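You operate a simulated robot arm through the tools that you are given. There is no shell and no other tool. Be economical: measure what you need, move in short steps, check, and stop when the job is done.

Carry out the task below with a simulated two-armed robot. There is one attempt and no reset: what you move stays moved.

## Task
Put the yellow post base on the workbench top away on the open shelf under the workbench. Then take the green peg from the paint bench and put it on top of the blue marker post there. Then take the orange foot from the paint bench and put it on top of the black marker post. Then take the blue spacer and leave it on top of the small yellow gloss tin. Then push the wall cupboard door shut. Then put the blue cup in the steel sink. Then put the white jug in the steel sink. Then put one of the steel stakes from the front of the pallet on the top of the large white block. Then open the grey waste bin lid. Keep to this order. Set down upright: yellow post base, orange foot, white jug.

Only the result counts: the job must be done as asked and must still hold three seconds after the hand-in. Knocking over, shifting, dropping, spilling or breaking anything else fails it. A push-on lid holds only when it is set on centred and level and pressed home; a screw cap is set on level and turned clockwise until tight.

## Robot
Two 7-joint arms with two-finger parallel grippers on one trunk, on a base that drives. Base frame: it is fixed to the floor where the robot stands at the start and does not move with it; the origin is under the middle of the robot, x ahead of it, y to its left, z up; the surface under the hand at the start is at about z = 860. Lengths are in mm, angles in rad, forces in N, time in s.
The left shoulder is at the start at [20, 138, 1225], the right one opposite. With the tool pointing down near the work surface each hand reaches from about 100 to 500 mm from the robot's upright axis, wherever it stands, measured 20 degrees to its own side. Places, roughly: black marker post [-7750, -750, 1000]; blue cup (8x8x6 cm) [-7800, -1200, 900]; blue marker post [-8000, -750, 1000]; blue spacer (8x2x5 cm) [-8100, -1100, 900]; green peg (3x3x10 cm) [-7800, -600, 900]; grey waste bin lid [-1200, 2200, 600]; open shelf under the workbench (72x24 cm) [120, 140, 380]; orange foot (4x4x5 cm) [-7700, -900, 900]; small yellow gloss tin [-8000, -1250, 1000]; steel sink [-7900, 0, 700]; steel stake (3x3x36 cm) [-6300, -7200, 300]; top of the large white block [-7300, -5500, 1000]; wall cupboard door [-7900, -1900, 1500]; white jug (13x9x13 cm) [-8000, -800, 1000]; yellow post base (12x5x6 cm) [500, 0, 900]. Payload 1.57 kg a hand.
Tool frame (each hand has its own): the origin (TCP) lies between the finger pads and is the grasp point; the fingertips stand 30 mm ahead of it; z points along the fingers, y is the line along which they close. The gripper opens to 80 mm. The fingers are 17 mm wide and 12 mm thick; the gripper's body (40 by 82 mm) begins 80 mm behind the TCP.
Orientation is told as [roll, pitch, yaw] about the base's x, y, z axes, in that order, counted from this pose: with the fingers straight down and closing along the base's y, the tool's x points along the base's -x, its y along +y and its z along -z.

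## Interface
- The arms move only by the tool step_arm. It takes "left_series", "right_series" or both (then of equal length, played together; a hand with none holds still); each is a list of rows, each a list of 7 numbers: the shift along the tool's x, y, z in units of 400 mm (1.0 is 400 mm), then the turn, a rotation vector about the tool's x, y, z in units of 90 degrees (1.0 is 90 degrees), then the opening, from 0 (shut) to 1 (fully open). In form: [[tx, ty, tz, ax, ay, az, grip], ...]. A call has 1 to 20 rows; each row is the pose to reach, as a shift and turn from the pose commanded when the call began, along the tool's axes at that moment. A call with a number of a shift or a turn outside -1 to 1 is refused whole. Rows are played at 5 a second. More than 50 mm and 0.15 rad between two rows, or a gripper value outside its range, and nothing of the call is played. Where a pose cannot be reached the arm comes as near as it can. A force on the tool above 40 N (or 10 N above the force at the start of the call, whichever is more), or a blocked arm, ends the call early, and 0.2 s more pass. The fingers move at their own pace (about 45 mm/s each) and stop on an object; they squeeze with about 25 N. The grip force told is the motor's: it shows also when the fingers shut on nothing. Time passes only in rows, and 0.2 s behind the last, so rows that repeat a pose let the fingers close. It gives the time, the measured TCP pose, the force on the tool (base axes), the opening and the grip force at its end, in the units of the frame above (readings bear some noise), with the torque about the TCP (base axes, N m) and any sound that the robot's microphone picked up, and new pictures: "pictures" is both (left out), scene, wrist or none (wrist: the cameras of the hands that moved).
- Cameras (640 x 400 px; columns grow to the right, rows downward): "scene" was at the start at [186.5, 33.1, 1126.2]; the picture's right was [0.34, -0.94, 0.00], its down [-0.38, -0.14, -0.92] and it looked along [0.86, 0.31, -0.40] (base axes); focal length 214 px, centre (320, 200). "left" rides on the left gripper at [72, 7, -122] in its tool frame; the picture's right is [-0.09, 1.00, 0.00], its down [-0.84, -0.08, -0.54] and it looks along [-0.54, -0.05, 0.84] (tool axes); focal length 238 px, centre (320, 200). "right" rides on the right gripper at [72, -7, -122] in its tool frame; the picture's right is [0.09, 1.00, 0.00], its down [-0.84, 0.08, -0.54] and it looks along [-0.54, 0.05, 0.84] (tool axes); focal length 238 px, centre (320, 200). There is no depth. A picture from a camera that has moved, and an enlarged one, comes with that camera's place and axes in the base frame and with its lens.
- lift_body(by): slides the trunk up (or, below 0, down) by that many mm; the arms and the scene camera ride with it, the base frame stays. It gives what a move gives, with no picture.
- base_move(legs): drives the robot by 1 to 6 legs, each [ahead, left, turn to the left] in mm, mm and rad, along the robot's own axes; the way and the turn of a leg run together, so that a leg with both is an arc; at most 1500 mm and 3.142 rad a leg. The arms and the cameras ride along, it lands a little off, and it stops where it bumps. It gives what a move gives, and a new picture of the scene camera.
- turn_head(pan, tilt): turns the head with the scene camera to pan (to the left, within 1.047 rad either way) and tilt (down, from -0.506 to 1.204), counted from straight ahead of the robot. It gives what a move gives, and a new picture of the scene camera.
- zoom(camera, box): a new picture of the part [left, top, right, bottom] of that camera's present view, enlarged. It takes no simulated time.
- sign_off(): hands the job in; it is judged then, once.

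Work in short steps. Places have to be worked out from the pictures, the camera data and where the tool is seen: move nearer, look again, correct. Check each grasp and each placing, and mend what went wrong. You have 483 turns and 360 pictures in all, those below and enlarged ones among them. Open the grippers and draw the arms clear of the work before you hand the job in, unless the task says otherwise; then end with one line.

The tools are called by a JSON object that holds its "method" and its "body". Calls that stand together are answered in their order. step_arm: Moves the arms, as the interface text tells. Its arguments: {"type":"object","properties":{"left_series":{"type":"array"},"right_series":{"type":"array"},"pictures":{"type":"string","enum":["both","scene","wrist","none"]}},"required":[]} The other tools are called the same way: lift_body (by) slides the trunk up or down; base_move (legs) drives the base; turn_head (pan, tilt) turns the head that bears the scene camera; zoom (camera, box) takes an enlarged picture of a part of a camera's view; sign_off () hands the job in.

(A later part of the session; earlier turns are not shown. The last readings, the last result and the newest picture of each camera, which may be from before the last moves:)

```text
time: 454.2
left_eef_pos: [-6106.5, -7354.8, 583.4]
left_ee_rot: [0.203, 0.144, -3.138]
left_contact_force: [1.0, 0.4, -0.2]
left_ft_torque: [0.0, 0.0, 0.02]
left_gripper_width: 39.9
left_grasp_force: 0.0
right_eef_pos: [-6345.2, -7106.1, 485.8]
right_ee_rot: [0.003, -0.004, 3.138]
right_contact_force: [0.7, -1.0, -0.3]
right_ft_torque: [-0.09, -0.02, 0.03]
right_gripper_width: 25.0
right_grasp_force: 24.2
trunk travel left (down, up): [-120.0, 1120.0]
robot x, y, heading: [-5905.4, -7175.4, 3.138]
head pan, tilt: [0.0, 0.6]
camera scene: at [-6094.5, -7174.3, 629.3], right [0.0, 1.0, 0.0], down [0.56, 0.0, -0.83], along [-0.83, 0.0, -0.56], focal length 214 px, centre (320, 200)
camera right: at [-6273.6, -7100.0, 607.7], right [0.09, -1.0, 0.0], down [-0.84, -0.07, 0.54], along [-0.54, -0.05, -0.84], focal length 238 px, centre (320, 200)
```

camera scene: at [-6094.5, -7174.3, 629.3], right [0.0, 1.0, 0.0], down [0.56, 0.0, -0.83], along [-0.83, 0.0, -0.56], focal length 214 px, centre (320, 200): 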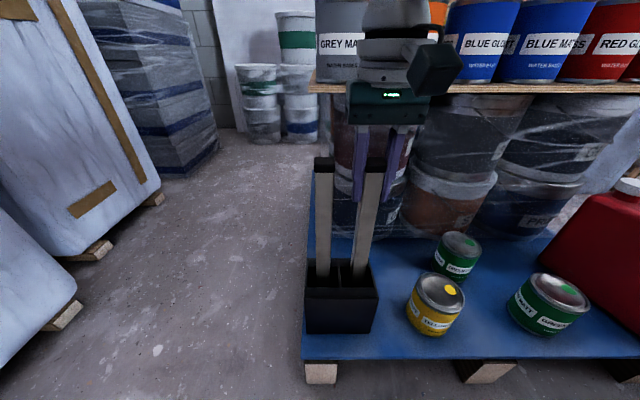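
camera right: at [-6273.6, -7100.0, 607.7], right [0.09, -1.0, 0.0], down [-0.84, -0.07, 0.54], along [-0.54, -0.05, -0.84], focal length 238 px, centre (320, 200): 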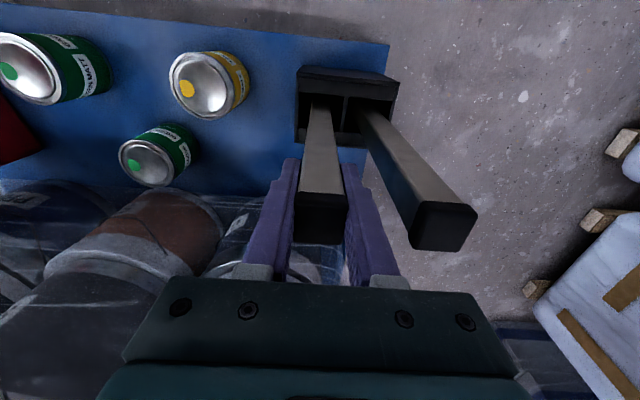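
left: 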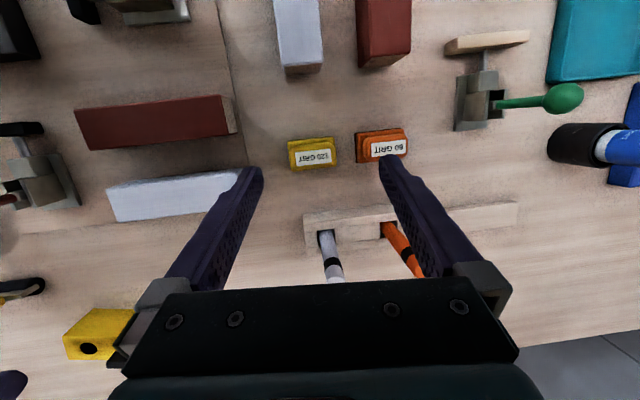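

Gripped (25 mm). I raise it straight out with the trunk.

{"method": "lift_body", "body": {"by": 40}}

{"method": "lift_body", "body": {"by": 360}}

{"method": "turn_head", "body": {"pan": -0.2, "tilt": 0.8}}

```text
time: 455.0
left_eef_pos: [-6105.7, -7355.9, 622.8]
left_ee_rot: [0.202, 0.145, -3.138]
left_contact_force: [0.3, 0.3, -1.3]
left_ft_torque: [0.0, -0.01, 0.0]
left_gripper_width: 40.1
left_grasp_force: 0.1
right_eef_pos: [-6343.7, -7105.1, 525.2]
right_ee_rot: [0.0, -0.002, 3.139]
right_contact_force: [0.8, -0.2, -4.7]
right_ft_torque: [0.01, 0.01, 0.02]
right_gripper_width: 24.9
right_grasp_force: 25.7
trunk travel left (down, up): [-160.0, 1080.0]
robot x, y, heading: [-5904.5, -7176.7, 3.142]
head pan, tilt: [0.0, 0.6]
```

```text
time: 458.5
left_eef_pos: [-6107.3, -7354.8, 982.5]
left_ee_rot: [0.204, 0.144, -3.137]
left_contact_force: [-0.3, -0.4, -1.0]
left_ft_torque: [-0.02, 0.01, 0.02]
left_gripper_width: 40.1
left_grasp_force: 0.1
right_eef_pos: [-6345.0, -7105.6, 885.9]
right_ee_rot: [0.004, -0.002, 3.14]
right_contact_force: [0.1, -0.6, -4.3]
right_ft_torque: [-0.03, -0.04, -0.01]
right_gripper_width: 25.0
right_grasp_force: 24.6
trunk travel left (down, up): [-520.0, 720.0]
robot x, y, heading: [-5904.4, -7179.9, 3.139]
head pan, tilt: [0.0, 0.6]
```

```text
time: 459.2
left_eef_pos: [-6107.3, -7356.0, 982.6]
left_ee_rot: [0.205, 0.145, -3.139]
left_contact_force: [0.2, 0.5, 0.4]
left_ft_torque: [0.0, -0.02, 0.0]
left_gripper_width: 39.9
left_grasp_force: 0.1
right_eef_pos: [-6344.1, -7107.2, 884.7]
right_ee_rot: [0.004, -0.002, 3.14]
right_contact_force: [0.1, -0.5, -4.1]
right_ft_torque: [0.01, 0.0, 0.02]
right_gripper_width: 24.9
right_grasp_force: 25.3
trunk travel left (down, up): [-520.0, 720.0]
robot x, y, heading: [-5906.4, -7176.7, 3.141]
head pan, tilt: [-0.201, 0.799]
camera scene: at [-6084.9, -7158.2, 1012.4], right [0.2, 0.98, 0.0], down [0.7, -0.14, -0.7], along [-0.68, 0.14, -0.72], focal length 214 px, centre (320, 200)
```

scene: 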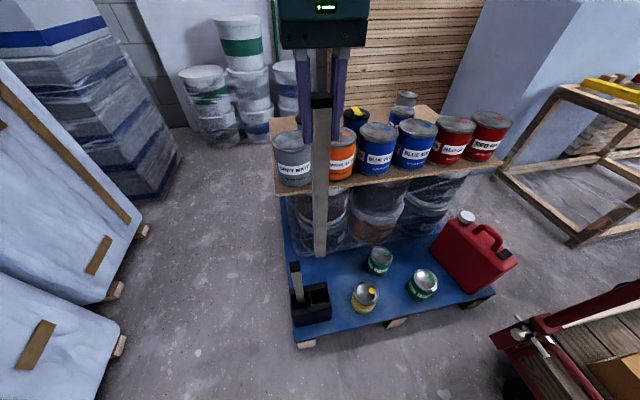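

Stake extracted cleanly. I back off, raise the trunk, then rotate the hand to point forward so the stake becomes horizontal.

{"method": "lift_body", "body": {"by": 300}}

{"method": "base_move", "body": {"legs": [[-200, 0, 0]]}}

{"method": "step_arm", "body": {"right_series": [[-0.03, 0, -0.05, 0, -0.09, 0, 0], [-0.06, 0, -0.1, 0, -0.18, 0, 0], [-0.1, 0, -0.15, 0, -0.27, 0, 0], [-0.14, 0, -0.2, 0, -0.36, 0, 0], [-0.18, 0, -0.25, 0, -0.45, 0, 0], [-0.22, 0, -0.29, 0, -0.54, 0, 0], [-0.26, 0, -0.33, 0, -0.63, 0, 0], [-0.3, 0, -0.36, 0, -0.72, 0, 0], [-0.34, 0, -0.38, 0, -0.81, 0, 0], [-0.38, 0, -0.4, 0, -0.9, 0, 0], [-0.4, 0, -0.4, 0, -1.0, 0, 0], [-0.4, 0, -0.4, 0, -1.0, 0, 0]], "pictures": "both"}}

```text
time: 462.2
left_eef_pos: [-6106.1, -7355.9, 1283.7]
left_ee_rot: [0.203, 0.146, -3.138]
left_contact_force: [0.6, -0.2, 0.5]
left_ft_torque: [0.0, 0.02, -0.02]
left_gripper_width: 40.1
left_grasp_force: 0.1
right_eef_pos: [-6344.8, -7107.3, 1185.8]
right_ee_rot: [0.003, -0.002, 3.139]
right_contact_force: [-0.6, -0.2, -3.9]
right_ft_torque: [0.02, -0.03, -0.01]
right_gripper_width: 24.9
right_grasp_force: 24.6
trunk travel left (down, up): [-820.0, 420.0]
robot x, y, heading: [-5908.4, -7175.3, 3.141]
head pan, tilt: [-0.201, 0.799]
```

```text
time: 463.9
left_eef_pos: [-5906.2, -7354.2, 1282.8]
left_ee_rot: [0.204, 0.145, -3.139]
left_contact_force: [0.3, -0.2, -0.1]
left_ft_torque: [0.01, 0.01, 0.01]
left_gripper_width: 40.1
left_grasp_force: 0.1
right_eef_pos: [-6142.9, -7105.8, 1185.9]
right_ee_rot: [0.002, -0.001, 3.138]
right_contact_force: [-0.2, -0.1, -3.8]
right_ft_torque: [0.03, -0.02, -0.01]
right_gripper_width: 25.1
right_grasp_force: 25.1
trunk travel left (down, up): [-820.0, 420.0]
robot x, y, heading: [-5709.7, -7176.5, 3.144]
head pan, tilt: [-0.201, 0.799]
camera scene: at [-5883.8, -7158.3, 1312.4], right [0.2, 0.98, 0.0], down [0.7, -0.14, -0.7], along [-0.68, 0.14, -0.72], focal length 214 px, centre (320, 200)
```

scene: 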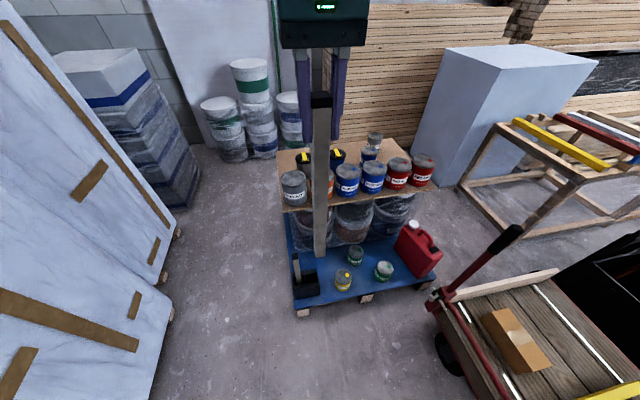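

```text
refused: row 11 steps farther than a row can; nothing moved
```

{"method": "step_arm", "body": {"right_series": [[-0.03, 0, -0.05, 0, -0.09, 0, 0], [-0.06, 0, -0.1, 0, -0.18, 0, 0], [-0.1, 0, -0.15, 0, -0.27, 0, 0], [-0.14, 0, -0.2, 0, -0.36, 0, 0], [-0.18, 0, -0.25, 0, -0.45, 0, 0], [-0.22, 0, -0.29, 0, -0.54, 0, 0], [-0.26, 0, -0.33, 0, -0.63, 0, 0], [-0.3, 0, -0.36, 0, -0.72, 0, 0], [-0.34, 0, -0.38, 0, -0.81, 0, 0], [-0.38, 0, -0.4, 0, -0.9, 0, 0], [-0.4, 0, -0.4, 0, -0.99, 0, 0], [-0.4, 0, -0.4, 0, -1.0, 0, 0], [-0.4, 0, -0.4, 0, -1.0, 0, 0]], "pictures": "both"}}

```text
time: 466.2
left_eef_pos: [-5905.6, -7354.6, 1283.0]
left_ee_rot: [0.202, 0.146, -3.138]
left_contact_force: [0.1, 0.0, -0.6]
left_ft_torque: [-0.04, 0.04, -0.02]
left_gripper_width: 39.8
left_grasp_force: 0.2
right_eef_pos: [-6276.9, -7104.4, 1255.6]
right_ee_rot: [0.003, -1.327, 3.121]
right_contact_force: [0.1, -0.3, -4.2]
right_ft_torque: [-0.02, -0.57, 0.03]
right_gripper_width: 24.9
right_grasp_force: 24.8
right hand out of reach, approached as far as the arm can: row 11
trunk travel left (down, up): [-820.0, 420.0]
robot x, y, heading: [-5704.7, -7176.1, 3.14]
head pan, tilt: [-0.201, 0.799]
stopped in row 11 (right hand): the arm was blocked; the commanded pose is now the measured one
camera scene: at [-5883.5, -7158.3, 1312.4], right [0.2, 0.98, 0.0], down [0.7, -0.14, -0.7], along [-0.68, 0.14, -0.72], focal length 214 px, centre (320, 200)
camera right: at [-6142.8, -7101.0, 1216.3], right [0.0, -1.0, -0.09], down [0.32, -0.08, 0.94], along [-0.95, -0.03, 0.32], focal length 238 px, centre (320, 200)
```

scene: 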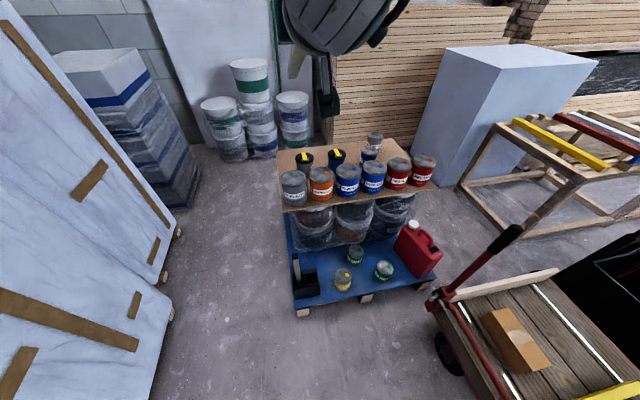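
right: 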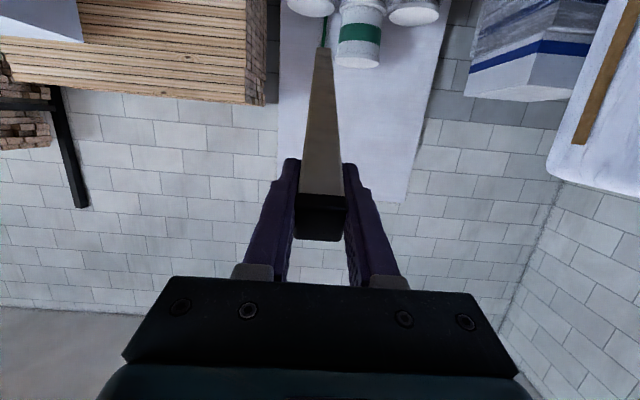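

The hand is at pitch -1.33, with the camera on the underside. I raise it toward shoulder height while completing the rotation to horizontal.

{"method": "step_arm", "body": {"right_series": [[-0.07, 0, -0.018, 0, -0.02, 0, 0], [-0.145, 0, -0.036, 0, -0.05, 0, 0], [-0.22, 0, -0.054, 0, -0.1, 0, 0], [-0.291, 0, -0.072, 0, -0.155, 0, 0], [-0.291, 0, -0.072, 0, -0.155, 0, 0]], "pictures": "wrist"}}

```text
time: 467.0
left_eef_pos: [-5906.2, -7354.9, 1282.1]
left_ee_rot: [0.204, 0.144, -3.139]
left_contact_force: [-1.0, -0.2, 0.6]
left_ft_torque: [0.0, -0.02, 0.0]
left_gripper_width: 40.0
left_grasp_force: 0.0
right_eef_pos: [-6251.1, -7100.3, 1236.4]
right_ee_rot: [0.0, -1.274, 3.113]
right_contact_force: [-0.3, -0.6, -3.8]
right_ft_torque: [-0.01, -0.54, -0.03]
right_gripper_width: 24.6
right_grasp_force: 24.7
trunk travel left (down, up): [-820.0, 420.0]
robot x, y, heading: [-5706.1, -7177.7, 3.139]
head pan, tilt: [-0.201, 0.799]
stopped in row 3 (right hand): the arm was blocked; the commanded pose is now the measured one
camera right: at [-6114.2, -7098.3, 1204.7], right [0.0, -1.0, -0.09], down [0.27, -0.08, 0.96], along [-0.96, -0.02, 0.27], focal length 238 px, centre (320, 200)
```

right: 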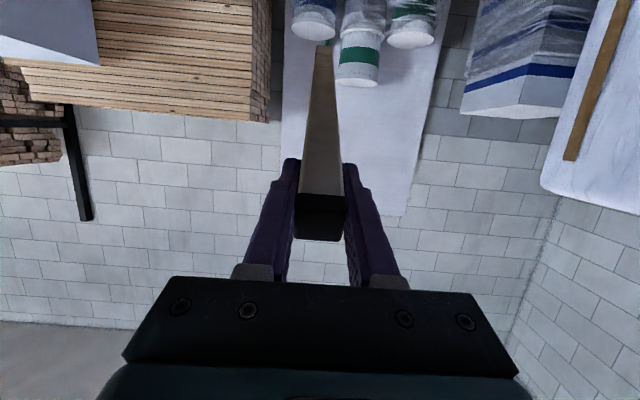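

The arm seems blocked near the head. I move the hand outward to the right first, then try the rest of the rotation.

{"method": "step_arm", "body": {"right_series": [[0, -0.09, 0.02, 0, 0, 0, 0], [0, -0.18, 0.05, 0, 0, 0, 0], [0, -0.27, 0.08, 0, -0.03, 0, 0], [0, -0.36, 0.1, 0, -0.06, 0, 0], [0, -0.4, 0.12, 0, -0.1, 0, 0], [0, -0.4, 0.12, 0, -0.14, 0, 0], [0, -0.4, 0.12, 0, -0.18, 0, 0]], "pictures": "both"}}

```text
time: 468.6
left_eef_pos: [-5906.0, -7354.9, 1282.6]
left_ee_rot: [0.202, 0.144, -3.139]
left_contact_force: [0.0, -0.5, 0.2]
left_ft_torque: [0.02, 0.0, 0.01]
left_gripper_width: 39.9
left_grasp_force: 0.0
right_eef_pos: [-6368.9, -7017.6, 1288.1]
right_ee_rot: [-0.06, -1.465, 3.098]
right_contact_force: [0.5, -0.6, -1.0]
right_ft_torque: [0.04, 0.03, -0.02]
right_gripper_width: 0.0
right_grasp_force: 21.4
right hand out of reach, approached as far as the arm can: row 1, 2, 3, 4, 5, 6, 7
trunk travel left (down, up): [-820.0, 420.0]
robot x, y, heading: [-5705.5, -7171.7, 3.137]
head pan, tilt: [-0.201, 0.799]
camera scene: at [-5884.1, -7158.3, 1312.7], right [0.2, 0.98, 0.0], down [0.7, -0.14, -0.7], along [-0.68, 0.14, -0.72], focal length 214 px, centre (320, 200)
camera right: at [-6240.8, -7024.5, 1229.7], right [-0.09, -0.99, -0.1], down [0.44, -0.13, 0.89], along [-0.89, 0.04, 0.45], focal length 238 px, centre (320, 200)
```

scene: 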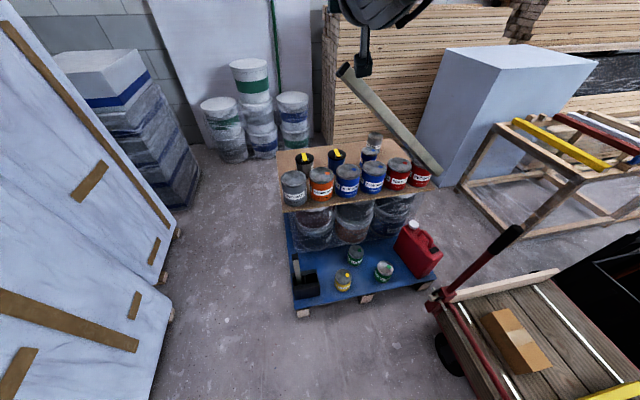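
right: 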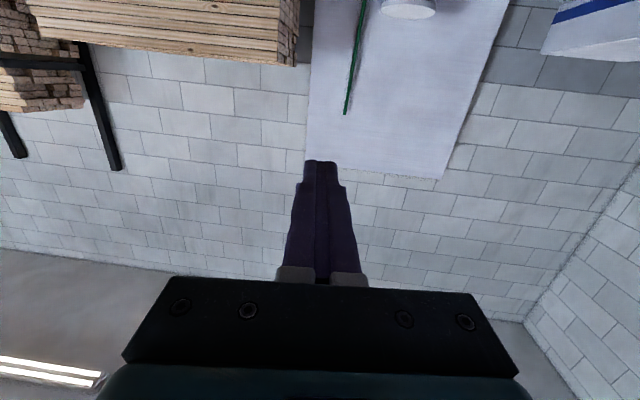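

The stake slipped out during a jerky motion. I check where it landed.

{"method": "step_arm", "body": {"right_series": [[0, 0, 0, 0, 0, 0, 0.5], [0, 0, 0, 0, 0, 0, 0.5], [0, 0, 0, 0, 0, 0, 0.5]], "pictures": "scene"}}

```text
time: 469.4
left_eef_pos: [-5905.4, -7355.0, 1283.8]
left_ee_rot: [0.201, 0.144, -3.139]
left_contact_force: [0.1, -0.6, -0.5]
left_ft_torque: [0.02, 0.03, -0.03]
left_gripper_width: 39.7
left_grasp_force: 0.1
right_eef_pos: [-6368.7, -7016.6, 1287.1]
right_ee_rot: [-0.045, -1.466, 3.083]
right_contact_force: [0.8, -0.7, 1.3]
right_ft_torque: [-0.02, -0.03, -0.01]
right_gripper_width: 40.2
right_grasp_force: 0.0
trunk travel left (down, up): [-820.0, 420.0]
robot x, y, heading: [-5703.7, -7177.3, 3.145]
head pan, tilt: [-0.201, 0.799]
camera scene: at [-5883.9, -7158.4, 1312.5], right [0.2, 0.98, 0.0], down [0.7, -0.14, -0.7], along [-0.68, 0.14, -0.72], focal length 214 px, centre (320, 200)
```

scene: 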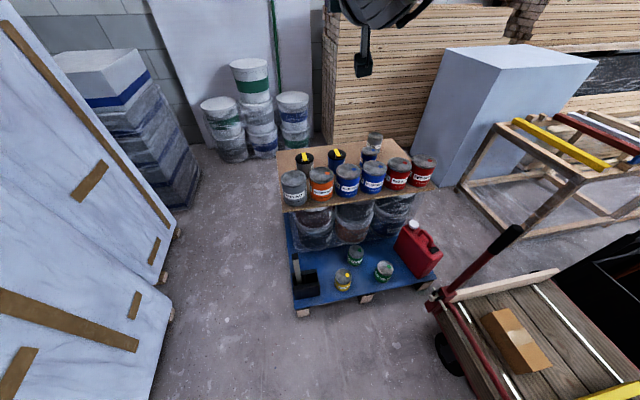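

Everything on the pallet looks unchanged. I look for the dropped stake around the pallet's far right side.

{"method": "lift_body", "body": {"by": 250}}

{"method": "base_move", "body": {"legs": [[250, -650, 0]]}}

{"method": "turn_head", "body": {"pan": 0.2, "tilt": 0.9}}

```text
time: 472.0
left_eef_pos: [-5905.6, -7354.8, 1533.6]
left_ee_rot: [0.203, 0.145, -3.139]
left_contact_force: [-0.9, -0.1, 0.1]
left_ft_torque: [-0.01, -0.03, 0.01]
left_gripper_width: 40.1
left_grasp_force: 0.0
right_eef_pos: [-6368.8, -7016.7, 1538.1]
right_ee_rot: [-0.046, -1.465, 3.083]
right_contact_force: [0.0, 0.0, -0.1]
right_ft_torque: [-0.01, 0.02, -0.02]
right_gripper_width: 40.0
right_grasp_force: 0.1
trunk travel left (down, up): [-1070.0, 170.0]
robot x, y, heading: [-5705.2, -7176.3, 3.139]
head pan, tilt: [-0.201, 0.799]
```

```text
time: 475.9
left_eef_pos: [-6159.6, -6695.4, 1533.9]
left_ee_rot: [0.201, 0.145, -3.137]
left_contact_force: [0.6, -0.2, -0.3]
left_ft_torque: [0.0, -0.01, 0.03]
left_gripper_width: 40.0
left_grasp_force: 0.0
right_eef_pos: [-6622.2, -6358.1, 1537.4]
right_ee_rot: [-0.046, -1.465, 3.084]
right_contact_force: [-0.3, 0.7, 0.3]
right_ft_torque: [0.02, -0.03, 0.02]
right_gripper_width: 40.0
right_grasp_force: 0.0
trunk travel left (down, up): [-1070.0, 170.0]
robot x, y, heading: [-5954.9, -6518.1, 3.137]
head pan, tilt: [-0.201, 0.799]
camera scene: at [-6138.0, -6499.5, 1562.5], right [0.2, 0.98, 0.0], down [0.7, -0.14, -0.7], along [-0.68, 0.14, -0.72], focal length 214 px, centre (320, 200)
```

scene: 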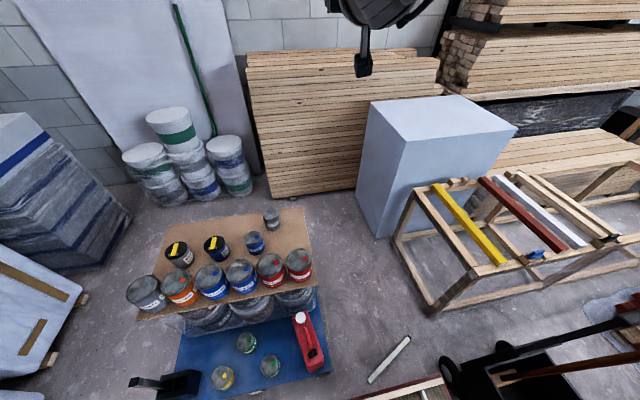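

```text
time: 476.7
left_eef_pos: [-6160.3, -6696.5, 1532.8]
left_ee_rot: [0.201, 0.146, -3.138]
left_contact_force: [-0.2, -0.9, -0.3]
left_ft_torque: [-0.02, 0.01, 0.0]
left_gripper_width: 39.9
left_grasp_force: 0.0
right_eef_pos: [-6624.1, -6358.8, 1537.7]
right_ee_rot: [-0.047, -1.466, 3.086]
right_contact_force: [0.1, -0.2, 0.1]
right_ft_torque: [0.0, 0.02, 0.0]
right_gripper_width: 39.9
right_grasp_force: 0.0
trunk travel left (down, up): [-1070.0, 170.0]
robot x, y, heading: [-5958.6, -6513.4, 3.146]
head pan, tilt: [0.201, 0.901]
camera scene: at [-6133.0, -6530.6, 1554.6], right [-0.2, 0.98, 0.0], down [0.77, 0.16, -0.62], along [-0.61, -0.12, -0.78], focal length 214 px, centre (320, 200)
```

scene: 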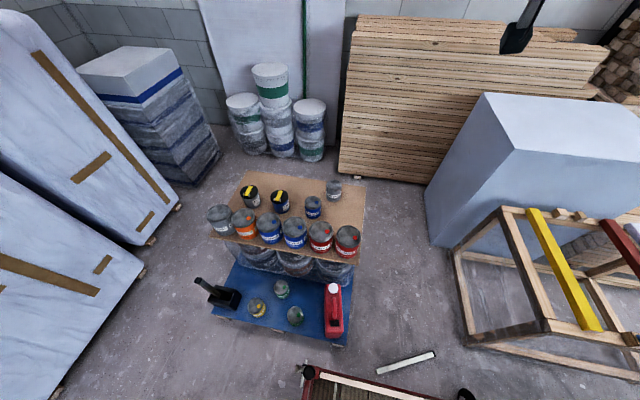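

I zoom on the object lying on the floor.

{"method": "zoom", "body": {"camera": "scene", "box": [330, 320, 480, 400]}}

{"method": "zoom", "body": {"camera": "scene", "box": [180, 160, 380, 360]}}

```text
4.27 times, centred on (405, 360) of scene
camera zoom: at [-6133.0, -6530.6, 1554.6], right [-0.2, 0.98, 0.0], down [0.77, 0.16, -0.62], along [-0.61, -0.12, -0.78], focal length 915 px, centre (-43, -483)
```

zoom: 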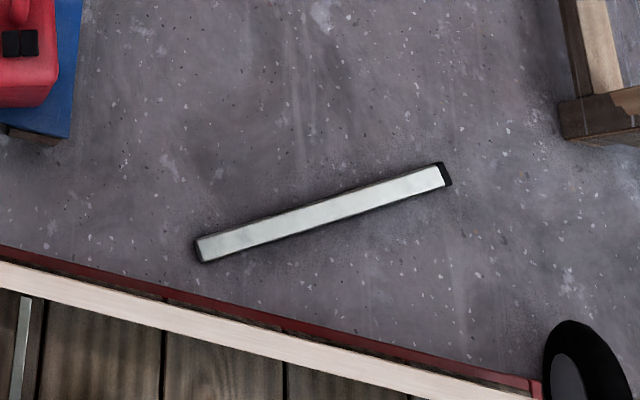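

```text
2.00 times, centred on (280, 260) of scene
camera zoom: at [-6133.0, -6530.6, 1554.6], right [-0.2, 0.98, 0.0], down [0.77, 0.16, -0.62], along [-0.61, -0.12, -0.78], focal length 429 px, centre (400, 80)
```

zoom: 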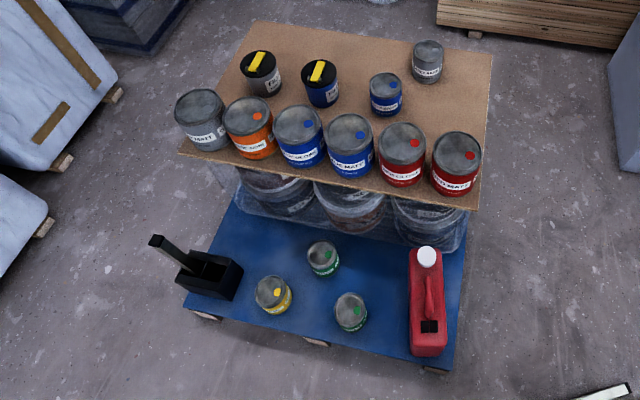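

The stake lies free on the floor at centre (-6263,-6044), and nothing else moved. Gripping it across its middle now lets me lay it flat on the block. First I return the right hand to pointing down, well above everything.

{"method": "step_arm", "body": {"right_series": [[0, 0, -0.06, 0, 0.08, 0, 0.7], [0, 0, -0.12, 0, 0.17, 0, 0.7], [0, 0, -0.18, 0, 0.26, 0, 0.7], [0, 0, -0.24, 0, 0.35, 0, 0.7], [0, 0, -0.3, 0, 0.44, 0, 0.7], [0, 0, -0.36, 0, 0.53, 0, 0.7], [0, 0, -0.42, 0, 0.62, 0, 0.7], [0, 0, -0.48, 0, 0.71, 0, 0.7], [0, 0, -0.53, 0, 0.8, 0, 0.7], [0, 0, -0.575, 0, 0.88, 0, 0.7], [0, 0, -0.575, 0, 0.933, 0, 0.7], [0, 0, -0.575, 0, 0.933, 0, 0.7]], "pictures": "none"}}

```text
time: 479.3
left_eef_pos: [-6160.3, -6695.7, 1532.9]
left_ee_rot: [0.203, 0.144, -3.138]
left_contact_force: [-0.2, 0.6, 0.5]
left_ft_torque: [0.02, 0.0, 0.0]
left_gripper_width: 40.1
left_grasp_force: 0.1
right_eef_pos: [-6393.4, -6377.4, 1555.6]
right_ee_rot: [-0.005, 0.022, 3.027]
right_contact_force: [0.2, 0.5, -0.4]
right_ft_torque: [0.0, 0.01, -0.02]
right_gripper_width: 56.0
right_grasp_force: 0.0
right hand out of reach, approached as far as the arm can: row 1, 2, 3, 4
trunk travel left (down, up): [-1070.0, 170.0]
robot x, y, heading: [-5961.8, -6516.3, 3.145]
head pan, tilt: [0.201, 0.901]
```

Hand is level again. I pull it in to a shorter reach and yaw it +0.55, then turn the robot to face north over the stake.

{"method": "step_arm", "body": {"right_series": [[0.08, 0, 0, 0, 0, -0.08, 0.7], [0.16, 0, 0, 0, 0, -0.16, 0.7], [0.24, 0, 0, 0, 0, -0.24, 0.7], [0.325, 0, 0, 0, 0, -0.32, 0.7], [0.325, 0, 0, 0, 0, -0.347, 0.7]], "pictures": "none"}}

{"method": "base_move", "body": {"legs": [[0, 0, -1.574], [170, 440, 0]]}}

{"method": "step_arm", "body": {"right_series": [[0, 0, 0, 0, 0, 0, 0.7]], "pictures": "wrist"}}

```text
time: 480.5
left_eef_pos: [-6159.7, -6696.6, 1533.0]
left_ee_rot: [0.204, 0.146, -3.139]
left_contact_force: [0.3, -0.2, 0.2]
left_ft_torque: [0.01, -0.04, 0.01]
left_gripper_width: 40.1
left_grasp_force: 0.0
right_eef_pos: [-6264.1, -6393.1, 1557.0]
right_ee_rot: [-0.002, 0.025, -2.706]
right_contact_force: [0.4, -0.1, 0.5]
right_ft_torque: [0.01, 0.01, -0.03]
right_gripper_width: 56.0
right_grasp_force: 0.1
trunk travel left (down, up): [-1070.0, 170.0]
robot x, y, heading: [-5959.0, -6517.7, 3.141]
head pan, tilt: [0.201, 0.901]
```

```text
time: 487.1
left_eef_pos: [-6589.9, -6168.5, 1533.3]
left_ee_rot: [0.202, 0.145, 1.612]
left_contact_force: [0.2, -0.5, -0.4]
left_ft_torque: [-0.02, 0.0, 0.0]
left_gripper_width: 40.0
left_grasp_force: 0.0
right_eef_pos: [-6290.4, -6053.0, 1555.7]
right_ee_rot: [-0.003, 0.023, 2.049]
right_contact_force: [0.3, 0.4, 0.4]
right_ft_torque: [0.02, -0.01, 0.01]
right_gripper_width: 56.2
right_grasp_force: 0.1
trunk travel left (down, up): [-1070.0, 170.0]
robot x, y, heading: [-6406.3, -6365.0, 1.601]
head pan, tilt: [0.201, 0.901]
camera scene: at [-6425.6, -6187.7, 1554.5], right [0.97, 0.23, 0.0], down [0.18, -0.76, -0.62], along [-0.15, 0.6, -0.78], focal length 214 px, centre (320, 200)
```

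scene: 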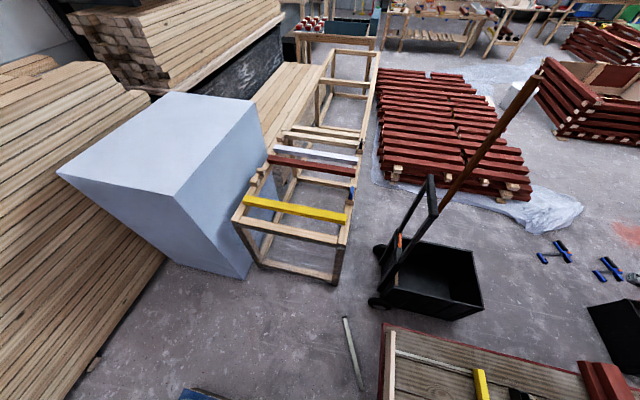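

```text
time: 487.5
left_eef_pos: [-6589.2, -6168.1, 1532.7]
left_ee_rot: [0.203, 0.146, 1.61]
left_contact_force: [0.1, -0.2, -0.5]
left_ft_torque: [-0.02, 0.01, 0.0]
left_gripper_width: 40.3
left_grasp_force: 0.1
right_eef_pos: [-6289.9, -6052.7, 1556.7]
right_ee_rot: [-0.002, 0.025, 2.048]
right_contact_force: [0.2, 0.4, 0.5]
right_ft_torque: [-0.03, -0.01, -0.04]
right_gripper_width: 56.2
right_grasp_force: 0.2
trunk travel left (down, up): [-1070.0, 170.0]
robot x, y, heading: [-6403.4, -6361.3, 1.608]
head pan, tilt: [0.201, 0.901]
camera right: at [-6254.4, -6112.1, 1679.7], right [-0.84, -0.54, 0.0], down [-0.46, 0.72, 0.52], along [-0.28, 0.44, -0.85], focal length 238 px, centre (320, 200)
```

right: 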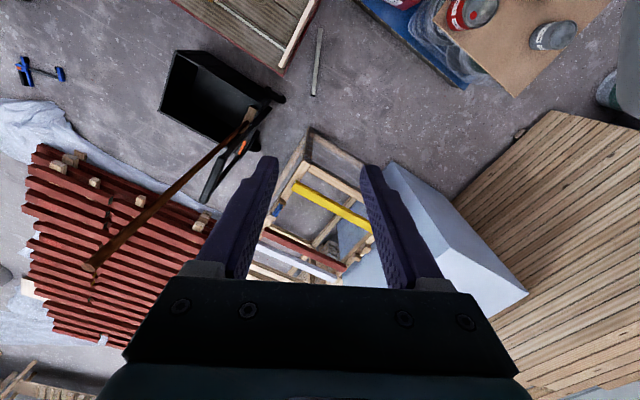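

The stake lines up with the hand's yaw. I correct the base and lower in stages.

{"method": "base_move", "body": {"legs": [[-17, -29, -0.02]]}}

{"method": "lift_body", "body": {"by": -400}}

{"method": "lift_body", "body": {"by": -250}}

{"method": "step_arm", "body": {"right_series": [[0, 0, 0, 0, 0, 0, 0.7]], "pictures": "both"}}

```text
time: 488.3
left_eef_pos: [-6556.9, -6179.8, 1532.6]
left_ee_rot: [0.203, 0.146, 1.591]
left_contact_force: [0.5, 0.7, -0.3]
left_ft_torque: [0.01, -0.04, 0.0]
left_gripper_width: 40.0
left_grasp_force: 0.0
right_eef_pos: [-6255.4, -6071.4, 1555.7]
right_ee_rot: [-0.001, 0.023, 2.027]
right_contact_force: [-0.4, -0.1, -0.1]
right_ft_torque: [-0.04, -0.01, -0.03]
right_gripper_width: 56.0
right_grasp_force: 0.0
trunk travel left (down, up): [-1070.0, 170.0]
robot x, y, heading: [-6371.0, -6380.8, 1.587]
head pan, tilt: [0.201, 0.901]
camera scene: at [-6393.1, -6203.5, 1554.5], right [0.98, 0.22, 0.0], down [0.17, -0.77, -0.62], along [-0.13, 0.61, -0.78], focal length 214 px, centre (320, 200)
```

scene: 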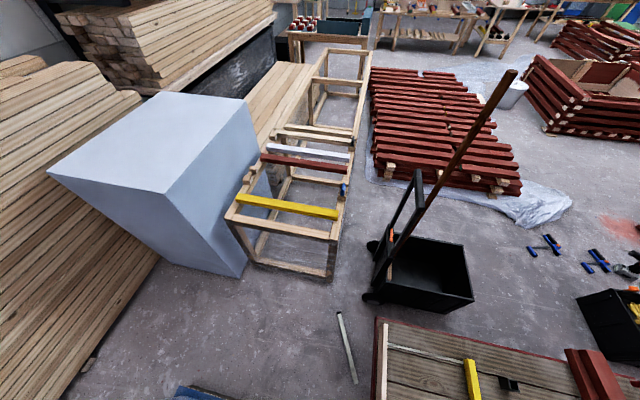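

```text
time: 492.2
left_eef_pos: [-6556.9, -6180.6, 1133.0]
left_ee_rot: [0.201, 0.145, 1.591]
left_contact_force: [0.0, -0.3, 0.3]
left_ft_torque: [0.03, 0.01, 0.02]
left_gripper_width: 39.9
left_grasp_force: 0.0
right_eef_pos: [-6255.6, -6071.6, 1155.8]
right_ee_rot: [-0.003, 0.025, 2.028]
right_contact_force: [0.1, -0.2, 0.0]
right_ft_torque: [0.02, -0.02, -0.03]
right_gripper_width: 56.0
right_grasp_force: 0.1
trunk travel left (down, up): [-670.0, 570.0]
robot x, y, heading: [-6376.5, -6379.0, 1.586]
head pan, tilt: [0.201, 0.901]
```

```text
time: 494.7
left_eef_pos: [-6556.6, -6180.3, 883.3]
left_ee_rot: [0.201, 0.145, 1.591]
left_contact_force: [-0.2, -0.1, -0.6]
left_ft_torque: [-0.02, -0.03, 0.01]
left_gripper_width: 39.9
left_grasp_force: 0.1
right_eef_pos: [-6256.2, -6072.6, 905.8]
right_ee_rot: [-0.002, 0.022, 2.028]
right_contact_force: [1.7, -0.7, -0.1]
right_ft_torque: [-0.01, -0.01, -0.01]
right_gripper_width: 56.0
right_grasp_force: 0.1
trunk travel left (down, up): [-420.0, 820.0]
robot x, y, heading: [-6373.6, -6378.4, 1.588]
head pan, tilt: [0.201, 0.901]
```

```text
time: 495.1
left_eef_pos: [-6557.5, -6181.8, 884.4]
left_ee_rot: [0.203, 0.143, 1.593]
left_contact_force: [-0.6, 0.3, -0.6]
left_ft_torque: [0.01, 0.03, -0.01]
left_gripper_width: 40.1
left_grasp_force: 0.0
right_eef_pos: [-6254.9, -6072.1, 905.5]
right_ee_rot: [-0.004, 0.024, 2.027]
right_contact_force: [0.4, 0.0, 1.1]
right_ft_torque: [-0.01, 0.01, -0.02]
right_gripper_width: 55.7
right_grasp_force: 0.1
trunk travel left (down, up): [-420.0, 820.0]
robot x, y, heading: [-6373.2, -6377.3, 1.583]
head pan, tilt: [0.201, 0.901]
camera scene: at [-6393.1, -6203.5, 904.6], right [0.98, 0.22, 0.0], down [0.17, -0.77, -0.62], along [-0.13, 0.61, -0.78], focal length 214 px, centre (320, 200)
camera right: at [-6220.5, -6131.3, 1029.7], right [-0.85, -0.52, 0.0], down [-0.45, 0.73, 0.52], along [-0.27, 0.44, -0.85], focal length 238 px, centre (320, 200)
```

scene: 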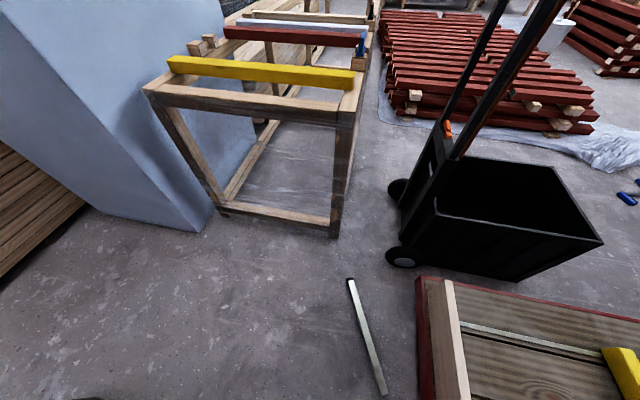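
right: 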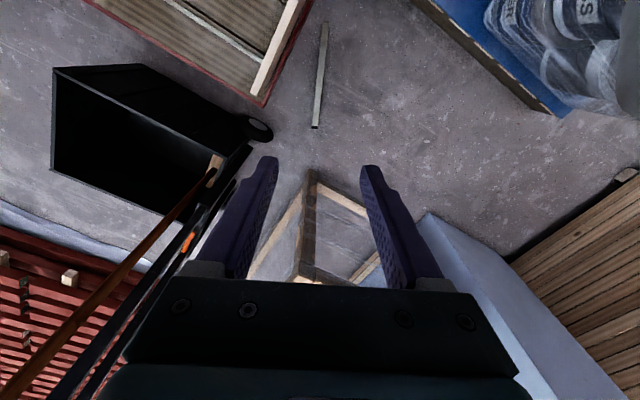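

Well aligned. I lower the trunk further and shorten the reach for a floor pick.

{"method": "lift_body", "body": {"by": -400}}

{"method": "step_arm", "body": {"right_series": [[0.07, 0.033, 0.02, 0, 0, 0, 0.7], [0.135, 0.066, 0.05, 0, 0, 0, 0.7], [0.135, 0.066, 0.15, 0, -0.015, 0, 0.7], [0.135, 0.066, 0.25, 0, -0.015, 0.015, 0.7], [0.135, 0.066, 0.25, 0, -0.015, 0.015, 0.7]], "pictures": "none"}}

{"method": "base_move", "body": {"legs": [[58, 0, 0]]}}

{"method": "step_arm", "body": {"right_series": [[0, 0, 0, 0, 0, 0, 0.7]], "pictures": "wrist"}}

```text
time: 499.2
left_eef_pos: [-6554.5, -6181.8, 604.4]
left_ee_rot: [0.2, 0.145, 1.594]
left_contact_force: [0.1, -0.3, 0.0]
left_ft_torque: [-0.01, 0.01, 0.01]
left_gripper_width: 40.1
left_grasp_force: 0.0
right_eef_pos: [-6251.9, -6073.2, 628.4]
right_ee_rot: [-0.006, 0.028, 2.03]
right_contact_force: [-0.5, -0.5, 0.7]
right_ft_torque: [0.01, -0.02, -0.04]
right_gripper_width: 56.2
right_grasp_force: 0.1
trunk travel left (down, up): [-143.0, 1097.0]
robot x, y, heading: [-6376.4, -6381.3, 1.585]
head pan, tilt: [0.201, 0.901]
stopped: the arm was blocked; the commanded pose is now the measured one
```

```text
time: 500.4
left_eef_pos: [-6554.1, -6182.0, 605.0]
left_ee_rot: [0.201, 0.146, 1.592]
left_contact_force: [0.1, 0.5, -0.4]
left_ft_torque: [0.0, 0.0, 0.01]
left_gripper_width: 39.9
left_grasp_force: 0.1
right_eef_pos: [-6252.9, -6134.1, 530.6]
right_ee_rot: [-0.007, 0.003, 2.006]
right_contact_force: [-0.3, 0.1, 0.5]
right_ft_torque: [0.02, -0.05, -0.01]
right_gripper_width: 56.0
right_grasp_force: 0.1
trunk travel left (down, up): [-143.0, 1097.0]
robot x, y, heading: [-6375.0, -6379.3, 1.587]
head pan, tilt: [0.201, 0.901]
```

```text
time: 501.3
left_eef_pos: [-6552.1, -6124.3, 604.5]
left_ee_rot: [0.197, 0.145, 1.591]
left_contact_force: [0.0, -0.1, -0.9]
left_ft_torque: [-0.02, -0.01, 0.01]
left_gripper_width: 40.0
left_grasp_force: 0.0
right_eef_pos: [-6250.6, -6077.4, 530.6]
right_ee_rot: [-0.006, 0.002, 2.005]
right_contact_force: [0.1, 0.3, 0.4]
right_ft_torque: [-0.03, 0.0, 0.02]
right_gripper_width: 56.0
right_grasp_force: 0.0
trunk travel left (down, up): [-143.0, 1097.0]
robot x, y, heading: [-6374.9, -6321.3, 1.587]
head pan, tilt: [0.201, 0.901]
camera scene: at [-6388.9, -6146.9, 627.0], right [0.98, 0.22, 0.0], down [0.17, -0.77, -0.62], along [-0.13, 0.61, -0.79], focal length 214 px, centre (320, 200)
```

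scene: 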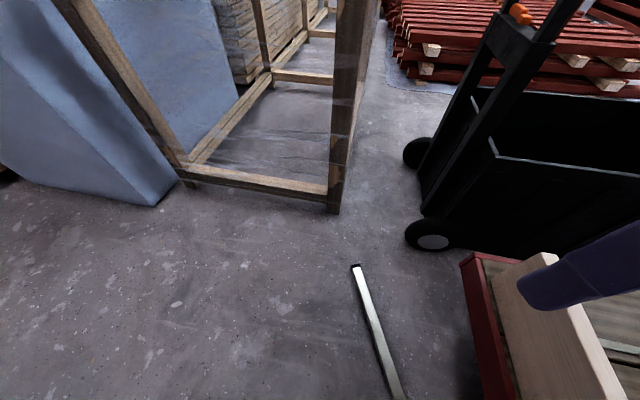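

```text
time: 501.7
left_eef_pos: [-6553.8, -6124.2, 603.6]
left_ee_rot: [0.199, 0.145, 1.59]
left_contact_force: [0.3, 0.4, 0.4]
left_ft_torque: [-0.03, -0.03, 0.01]
left_gripper_width: 40.0
left_grasp_force: 0.0
right_eef_pos: [-6250.0, -6077.4, 529.7]
right_ee_rot: [-0.006, 0.007, 2.008]
right_contact_force: [-0.3, -0.1, 0.7]
right_ft_torque: [-0.03, 0.03, 0.0]
right_gripper_width: 56.0
right_grasp_force: 0.1
trunk travel left (down, up): [-143.0, 1097.0]
robot x, y, heading: [-6373.6, -6323.9, 1.587]
head pan, tilt: [0.201, 0.901]
camera right: at [-6215.6, -6140.0, 652.2], right [-0.86, -0.5, -0.01], down [-0.43, 0.73, 0.54], along [-0.27, 0.47, -0.84], focal length 238 px, centre (320, 200)
```

right: 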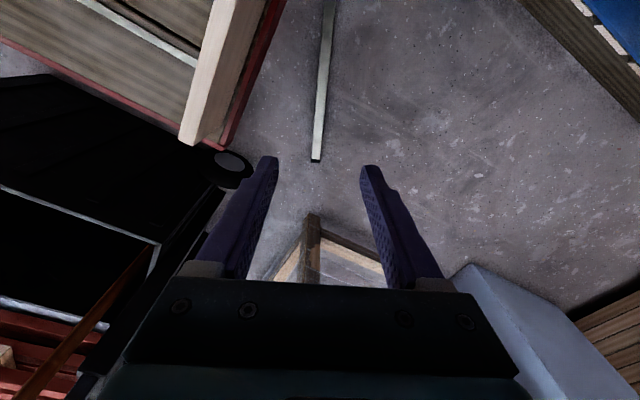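

The trunk was blocked 143 mm short. I check both sides for what the arms are near.

{"method": "turn_head", "body": {"pan": -1.04, "tilt": 0.5}}

{"method": "turn_head", "body": {"pan": 1.04, "tilt": 0.4}}

```text
time: 503.2
left_eef_pos: [-6553.6, -6123.5, 605.5]
left_ee_rot: [0.199, 0.146, 1.593]
left_contact_force: [-0.5, -0.1, -0.4]
left_ft_torque: [0.02, 0.01, 0.03]
left_gripper_width: 40.1
left_grasp_force: 0.0
right_eef_pos: [-6250.7, -6075.8, 529.4]
right_ee_rot: [-0.007, 0.005, 2.006]
right_contact_force: [0.6, 0.0, -0.5]
right_ft_torque: [0.0, -0.02, 0.02]
right_gripper_width: 56.0
right_grasp_force: 0.0
trunk travel left (down, up): [-143.0, 1097.0]
robot x, y, heading: [-6372.2, -6322.2, 1.586]
head pan, tilt: [-1.04, 0.499]
camera scene: at [-6296.1, -6173.1, 661.5], right [0.52, -0.85, 0.0], down [-0.41, -0.25, -0.88], along [0.75, 0.46, -0.48], focal length 214 px, centre (320, 200)
```

scene: 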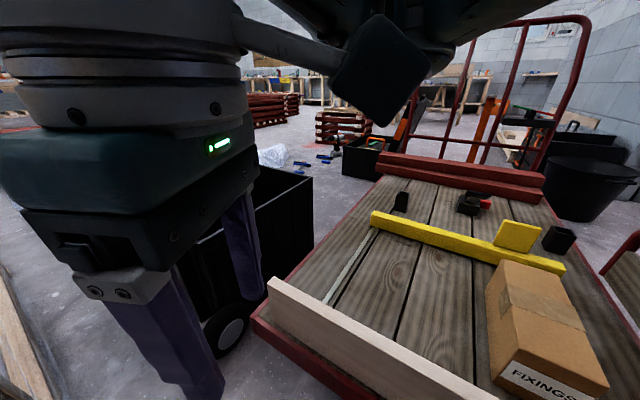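

```text
time: 505.1
left_eef_pos: [-6553.9, -6123.9, 606.5]
left_ee_rot: [0.199, 0.146, 1.592]
left_contact_force: [0.6, -1.1, -0.1]
left_ft_torque: [0.02, 0.04, 0.0]
left_gripper_width: 39.9
left_grasp_force: 0.0
right_eef_pos: [-6250.9, -6076.5, 529.9]
right_ee_rot: [-0.005, 0.004, 2.005]
right_contact_force: [0.1, -0.2, 0.0]
right_ft_torque: [-0.01, 0.02, 0.0]
right_gripper_width: 56.2
right_grasp_force: 0.1
trunk travel left (down, up): [-143.0, 1097.0]
robot x, y, heading: [-6375.8, -6316.9, 1.587]
head pan, tilt: [1.04, 0.4]
camera scene: at [-6454.7, -6174.9, 670.2], right [0.49, 0.87, 0.0], down [0.34, -0.19, -0.92], along [-0.8, 0.45, -0.39], focal length 214 px, centre (320, 200)
```

scene: 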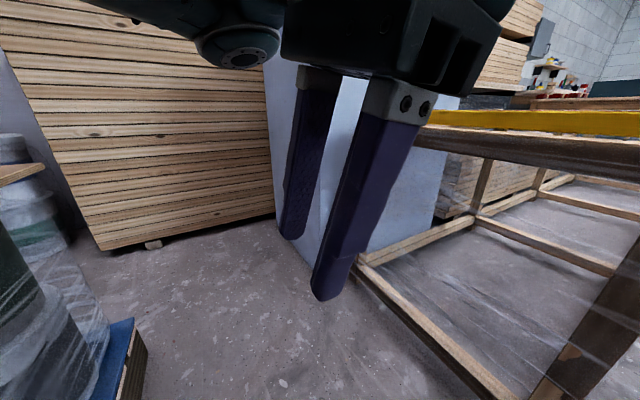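

I can't see the contact from here. I raise up and turn to check that the pallet items are undisturbed.

{"method": "lift_body", "body": {"by": 400}}

{"method": "base_move", "body": {"legs": [[0, 0, 1.57]]}}

{"method": "turn_head", "body": {"pan": 0.6, "tilt": 0.7}}

```text
time: 509.0
left_eef_pos: [-6559.3, -6122.8, 1006.1]
left_ee_rot: [0.203, 0.145, 1.592]
left_contact_force: [0.2, -0.4, 0.6]
left_ft_torque: [0.0, -0.01, 0.04]
left_gripper_width: 39.6
left_grasp_force: 0.1
right_eef_pos: [-6256.9, -6075.6, 929.2]
right_ee_rot: [-0.002, 0.002, 2.007]
right_contact_force: [0.3, -0.2, -0.2]
right_ft_torque: [-0.04, 0.01, -0.02]
right_gripper_width: 56.0
right_grasp_force: 0.1
trunk travel left (down, up): [-543.0, 697.0]
robot x, y, heading: [-6377.8, -6322.2, 1.59]
head pan, tilt: [1.04, 0.4]
```

```text
time: 513.2
left_eef_pos: [-6573.6, -6503.7, 1006.2]
left_ee_rot: [0.203, 0.146, -3.115]
left_contact_force: [-0.6, 0.2, -0.5]
left_ft_torque: [0.01, -0.02, 0.01]
left_gripper_width: 39.9
left_grasp_force: 0.0
right_eef_pos: [-6622.2, -6202.5, 929.1]
right_ee_rot: [-0.004, 0.001, -2.699]
right_contact_force: [0.2, -0.2, -0.1]
right_ft_torque: [-0.01, -0.01, -0.02]
right_gripper_width: 55.9
right_grasp_force: 0.2
trunk travel left (down, up): [-543.0, 697.0]
robot x, y, heading: [-6375.8, -6318.1, -3.123]
head pan, tilt: [1.04, 0.4]
camera scene: at [-6521.4, -6402.1, 1070.6], right [-0.87, 0.49, 0.0], down [0.19, 0.34, -0.92], along [-0.45, -0.81, -0.39], focal length 214 px, centre (320, 200)
```

scene: 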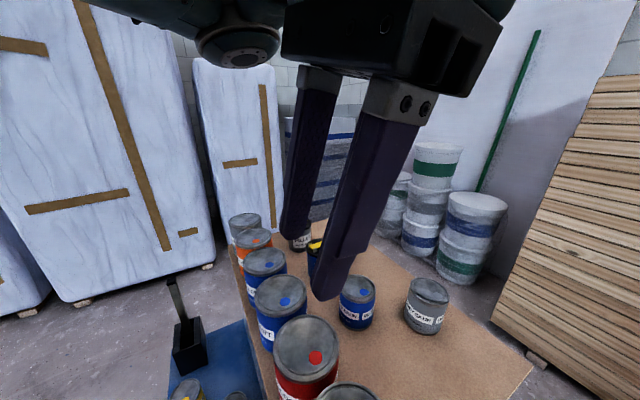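

```text
time: 514.1
left_eef_pos: [-6572.9, -6504.8, 1004.8]
left_ee_rot: [0.203, 0.144, -3.113]
left_contact_force: [-0.3, -0.1, -0.5]
left_ft_torque: [-0.01, -0.02, -0.01]
left_gripper_width: 40.0
left_grasp_force: 0.1
right_eef_pos: [-6621.9, -6201.5, 928.7]
right_ee_rot: [-0.002, 0.002, -2.7]
right_contact_force: [0.3, 0.5, -0.2]
right_ft_torque: [-0.01, -0.02, 0.02]
right_gripper_width: 56.0
right_grasp_force: 0.1
trunk travel left (down, up): [-543.0, 697.0]
robot x, y, heading: [-6379.3, -6320.3, -3.119]
head pan, tilt: [0.6, 0.7]
camera scene: at [-6545.3, -6370.8, 1043.8], right [-0.58, 0.81, 0.0], down [0.52, 0.38, -0.77], along [-0.62, -0.45, -0.64], focal length 214 px, centre (320, 200)
```

scene: 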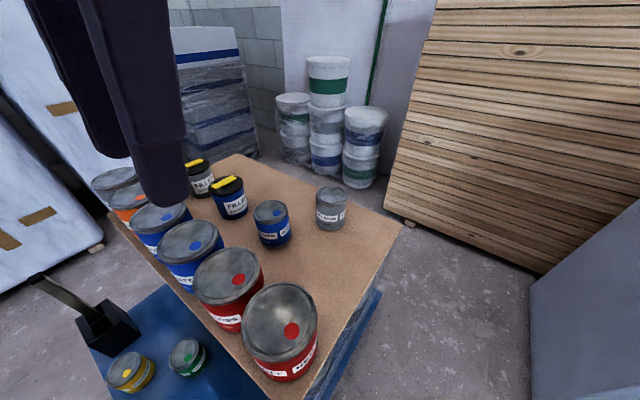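

Tins are intact; my left elbow was probably close to them. I'll use a different stance (heading ≈1.2), with the left hand raised and the right hand yawed to match.

{"method": "step_arm", "body": {"left_series": [[0, 0, -0.1, 0, 0, 0, 0.5], [0, 0, -0.2, 0, 0, 0, 0.5], [0, 0, -0.3, 0, 0, 0, 0.5], [0, 0, -0.4, 0, 0, 0, 0.5], [0, 0, -0.4, 0, 0, 0, 0.5]], "right_series": [[0, 0, 0, 0, 0, -0.06, 0.7], [0, 0, 0, 0, 0, -0.12, 0.7], [0, 0, 0, 0, 0, -0.18, 0.7], [0, 0, 0, 0, 0, -0.236, 0.7], [0, 0, 0, 0, 0, -0.236, 0.7]], "pictures": "none"}}

{"method": "base_move", "body": {"legs": [[0, 0, -1.963], [21, 110, 0]]}}

{"method": "step_arm", "body": {"right_series": [[0, 0, 0, 0, 0, 0, 0.7]], "pictures": "wrist"}}

```text
time: 514.7
left_eef_pos: [-6557.7, -6519.7, 1028.0]
left_ee_rot: [0.397, 0.321, -3.053]
left_contact_force: [-0.3, 0.1, -0.6]
left_ft_torque: [0.0, 0.0, 0.01]
left_gripper_width: 40.3
left_grasp_force: 0.0
right_eef_pos: [-6622.4, -6201.6, 929.8]
right_ee_rot: [-0.001, 0.001, -2.552]
right_contact_force: [-0.3, -0.6, 0.1]
right_ft_torque: [0.01, -0.02, 0.0]
right_gripper_width: 56.1
right_grasp_force: 0.1
trunk travel left (down, up): [-543.0, 697.0]
robot x, y, heading: [-6374.3, -6320.8, -3.118]
head pan, tilt: [0.6, 0.7]
stopped in row 2 (left hand): the arm was blocked; the commanded pose is now the measured one
```

```text
time: 520.6
left_eef_pos: [-6580.3, -6014.1, 1028.5]
left_ee_rot: [0.395, 0.32, 1.254]
left_contact_force: [-0.4, -0.6, 0.3]
left_ft_torque: [0.01, -0.04, 0.0]
left_gripper_width: 40.2
left_grasp_force: 0.1
right_eef_pos: [-6264.5, -6080.0, 931.0]
right_ee_rot: [-0.004, 0.002, 1.755]
right_contact_force: [0.0, 0.2, 0.5]
right_ft_torque: [0.01, -0.03, -0.01]
right_gripper_width: 56.4
right_grasp_force: 0.0
trunk travel left (down, up): [-543.0, 697.0]
robot x, y, heading: [-6471.1, -6262.9, 1.191]
head pan, tilt: [0.6, 0.7]
camera scene: at [-6452.2, -6082.1, 1043.8], right [0.98, 0.22, 0.0], down [0.14, -0.63, -0.77], along [-0.17, 0.75, -0.64], focal length 214 px, centre (320, 200)
```

scene: 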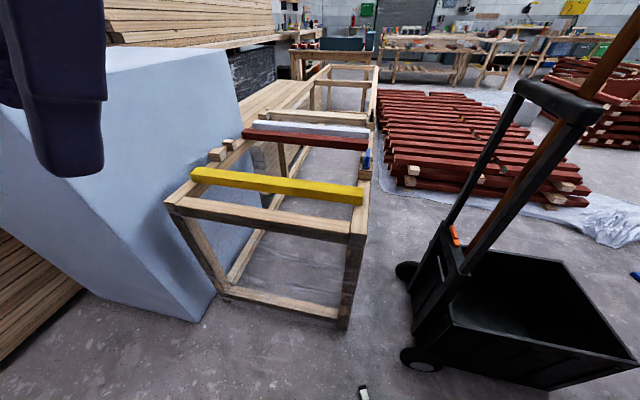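

```text
time: 521.0
left_eef_pos: [-6580.6, -6013.9, 1028.6]
left_ee_rot: [0.396, 0.321, 1.254]
left_contact_force: [-0.4, 0.6, 0.9]
left_ft_torque: [0.05, -0.01, -0.01]
left_gripper_width: 40.1
left_grasp_force: 0.0
right_eef_pos: [-6263.7, -6079.2, 930.1]
right_ee_rot: [-0.005, 0.003, 1.755]
right_contact_force: [-1.0, 0.7, -0.7]
right_ft_torque: [-0.02, 0.02, -0.03]
right_gripper_width: 56.2
right_grasp_force: 0.0
trunk travel left (down, up): [-543.0, 697.0]
robot x, y, heading: [-6472.1, -6259.9, 1.188]
head pan, tilt: [0.6, 0.7]
camera right: at [-6245.6, -6150.2, 1052.3], right [-0.96, -0.27, 0.0], down [-0.23, 0.81, 0.54], along [-0.15, 0.52, -0.84], focal length 238 px, centre (320, 200)
```

right: 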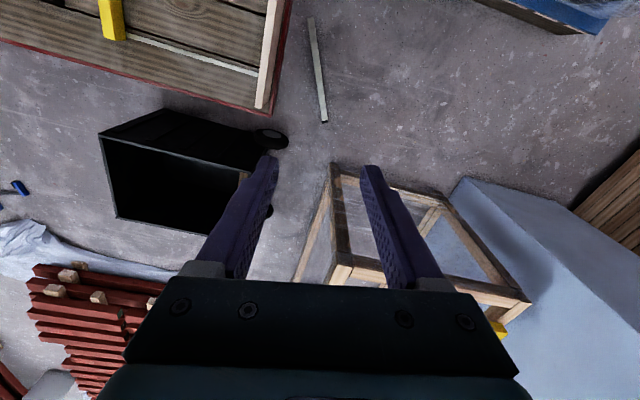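

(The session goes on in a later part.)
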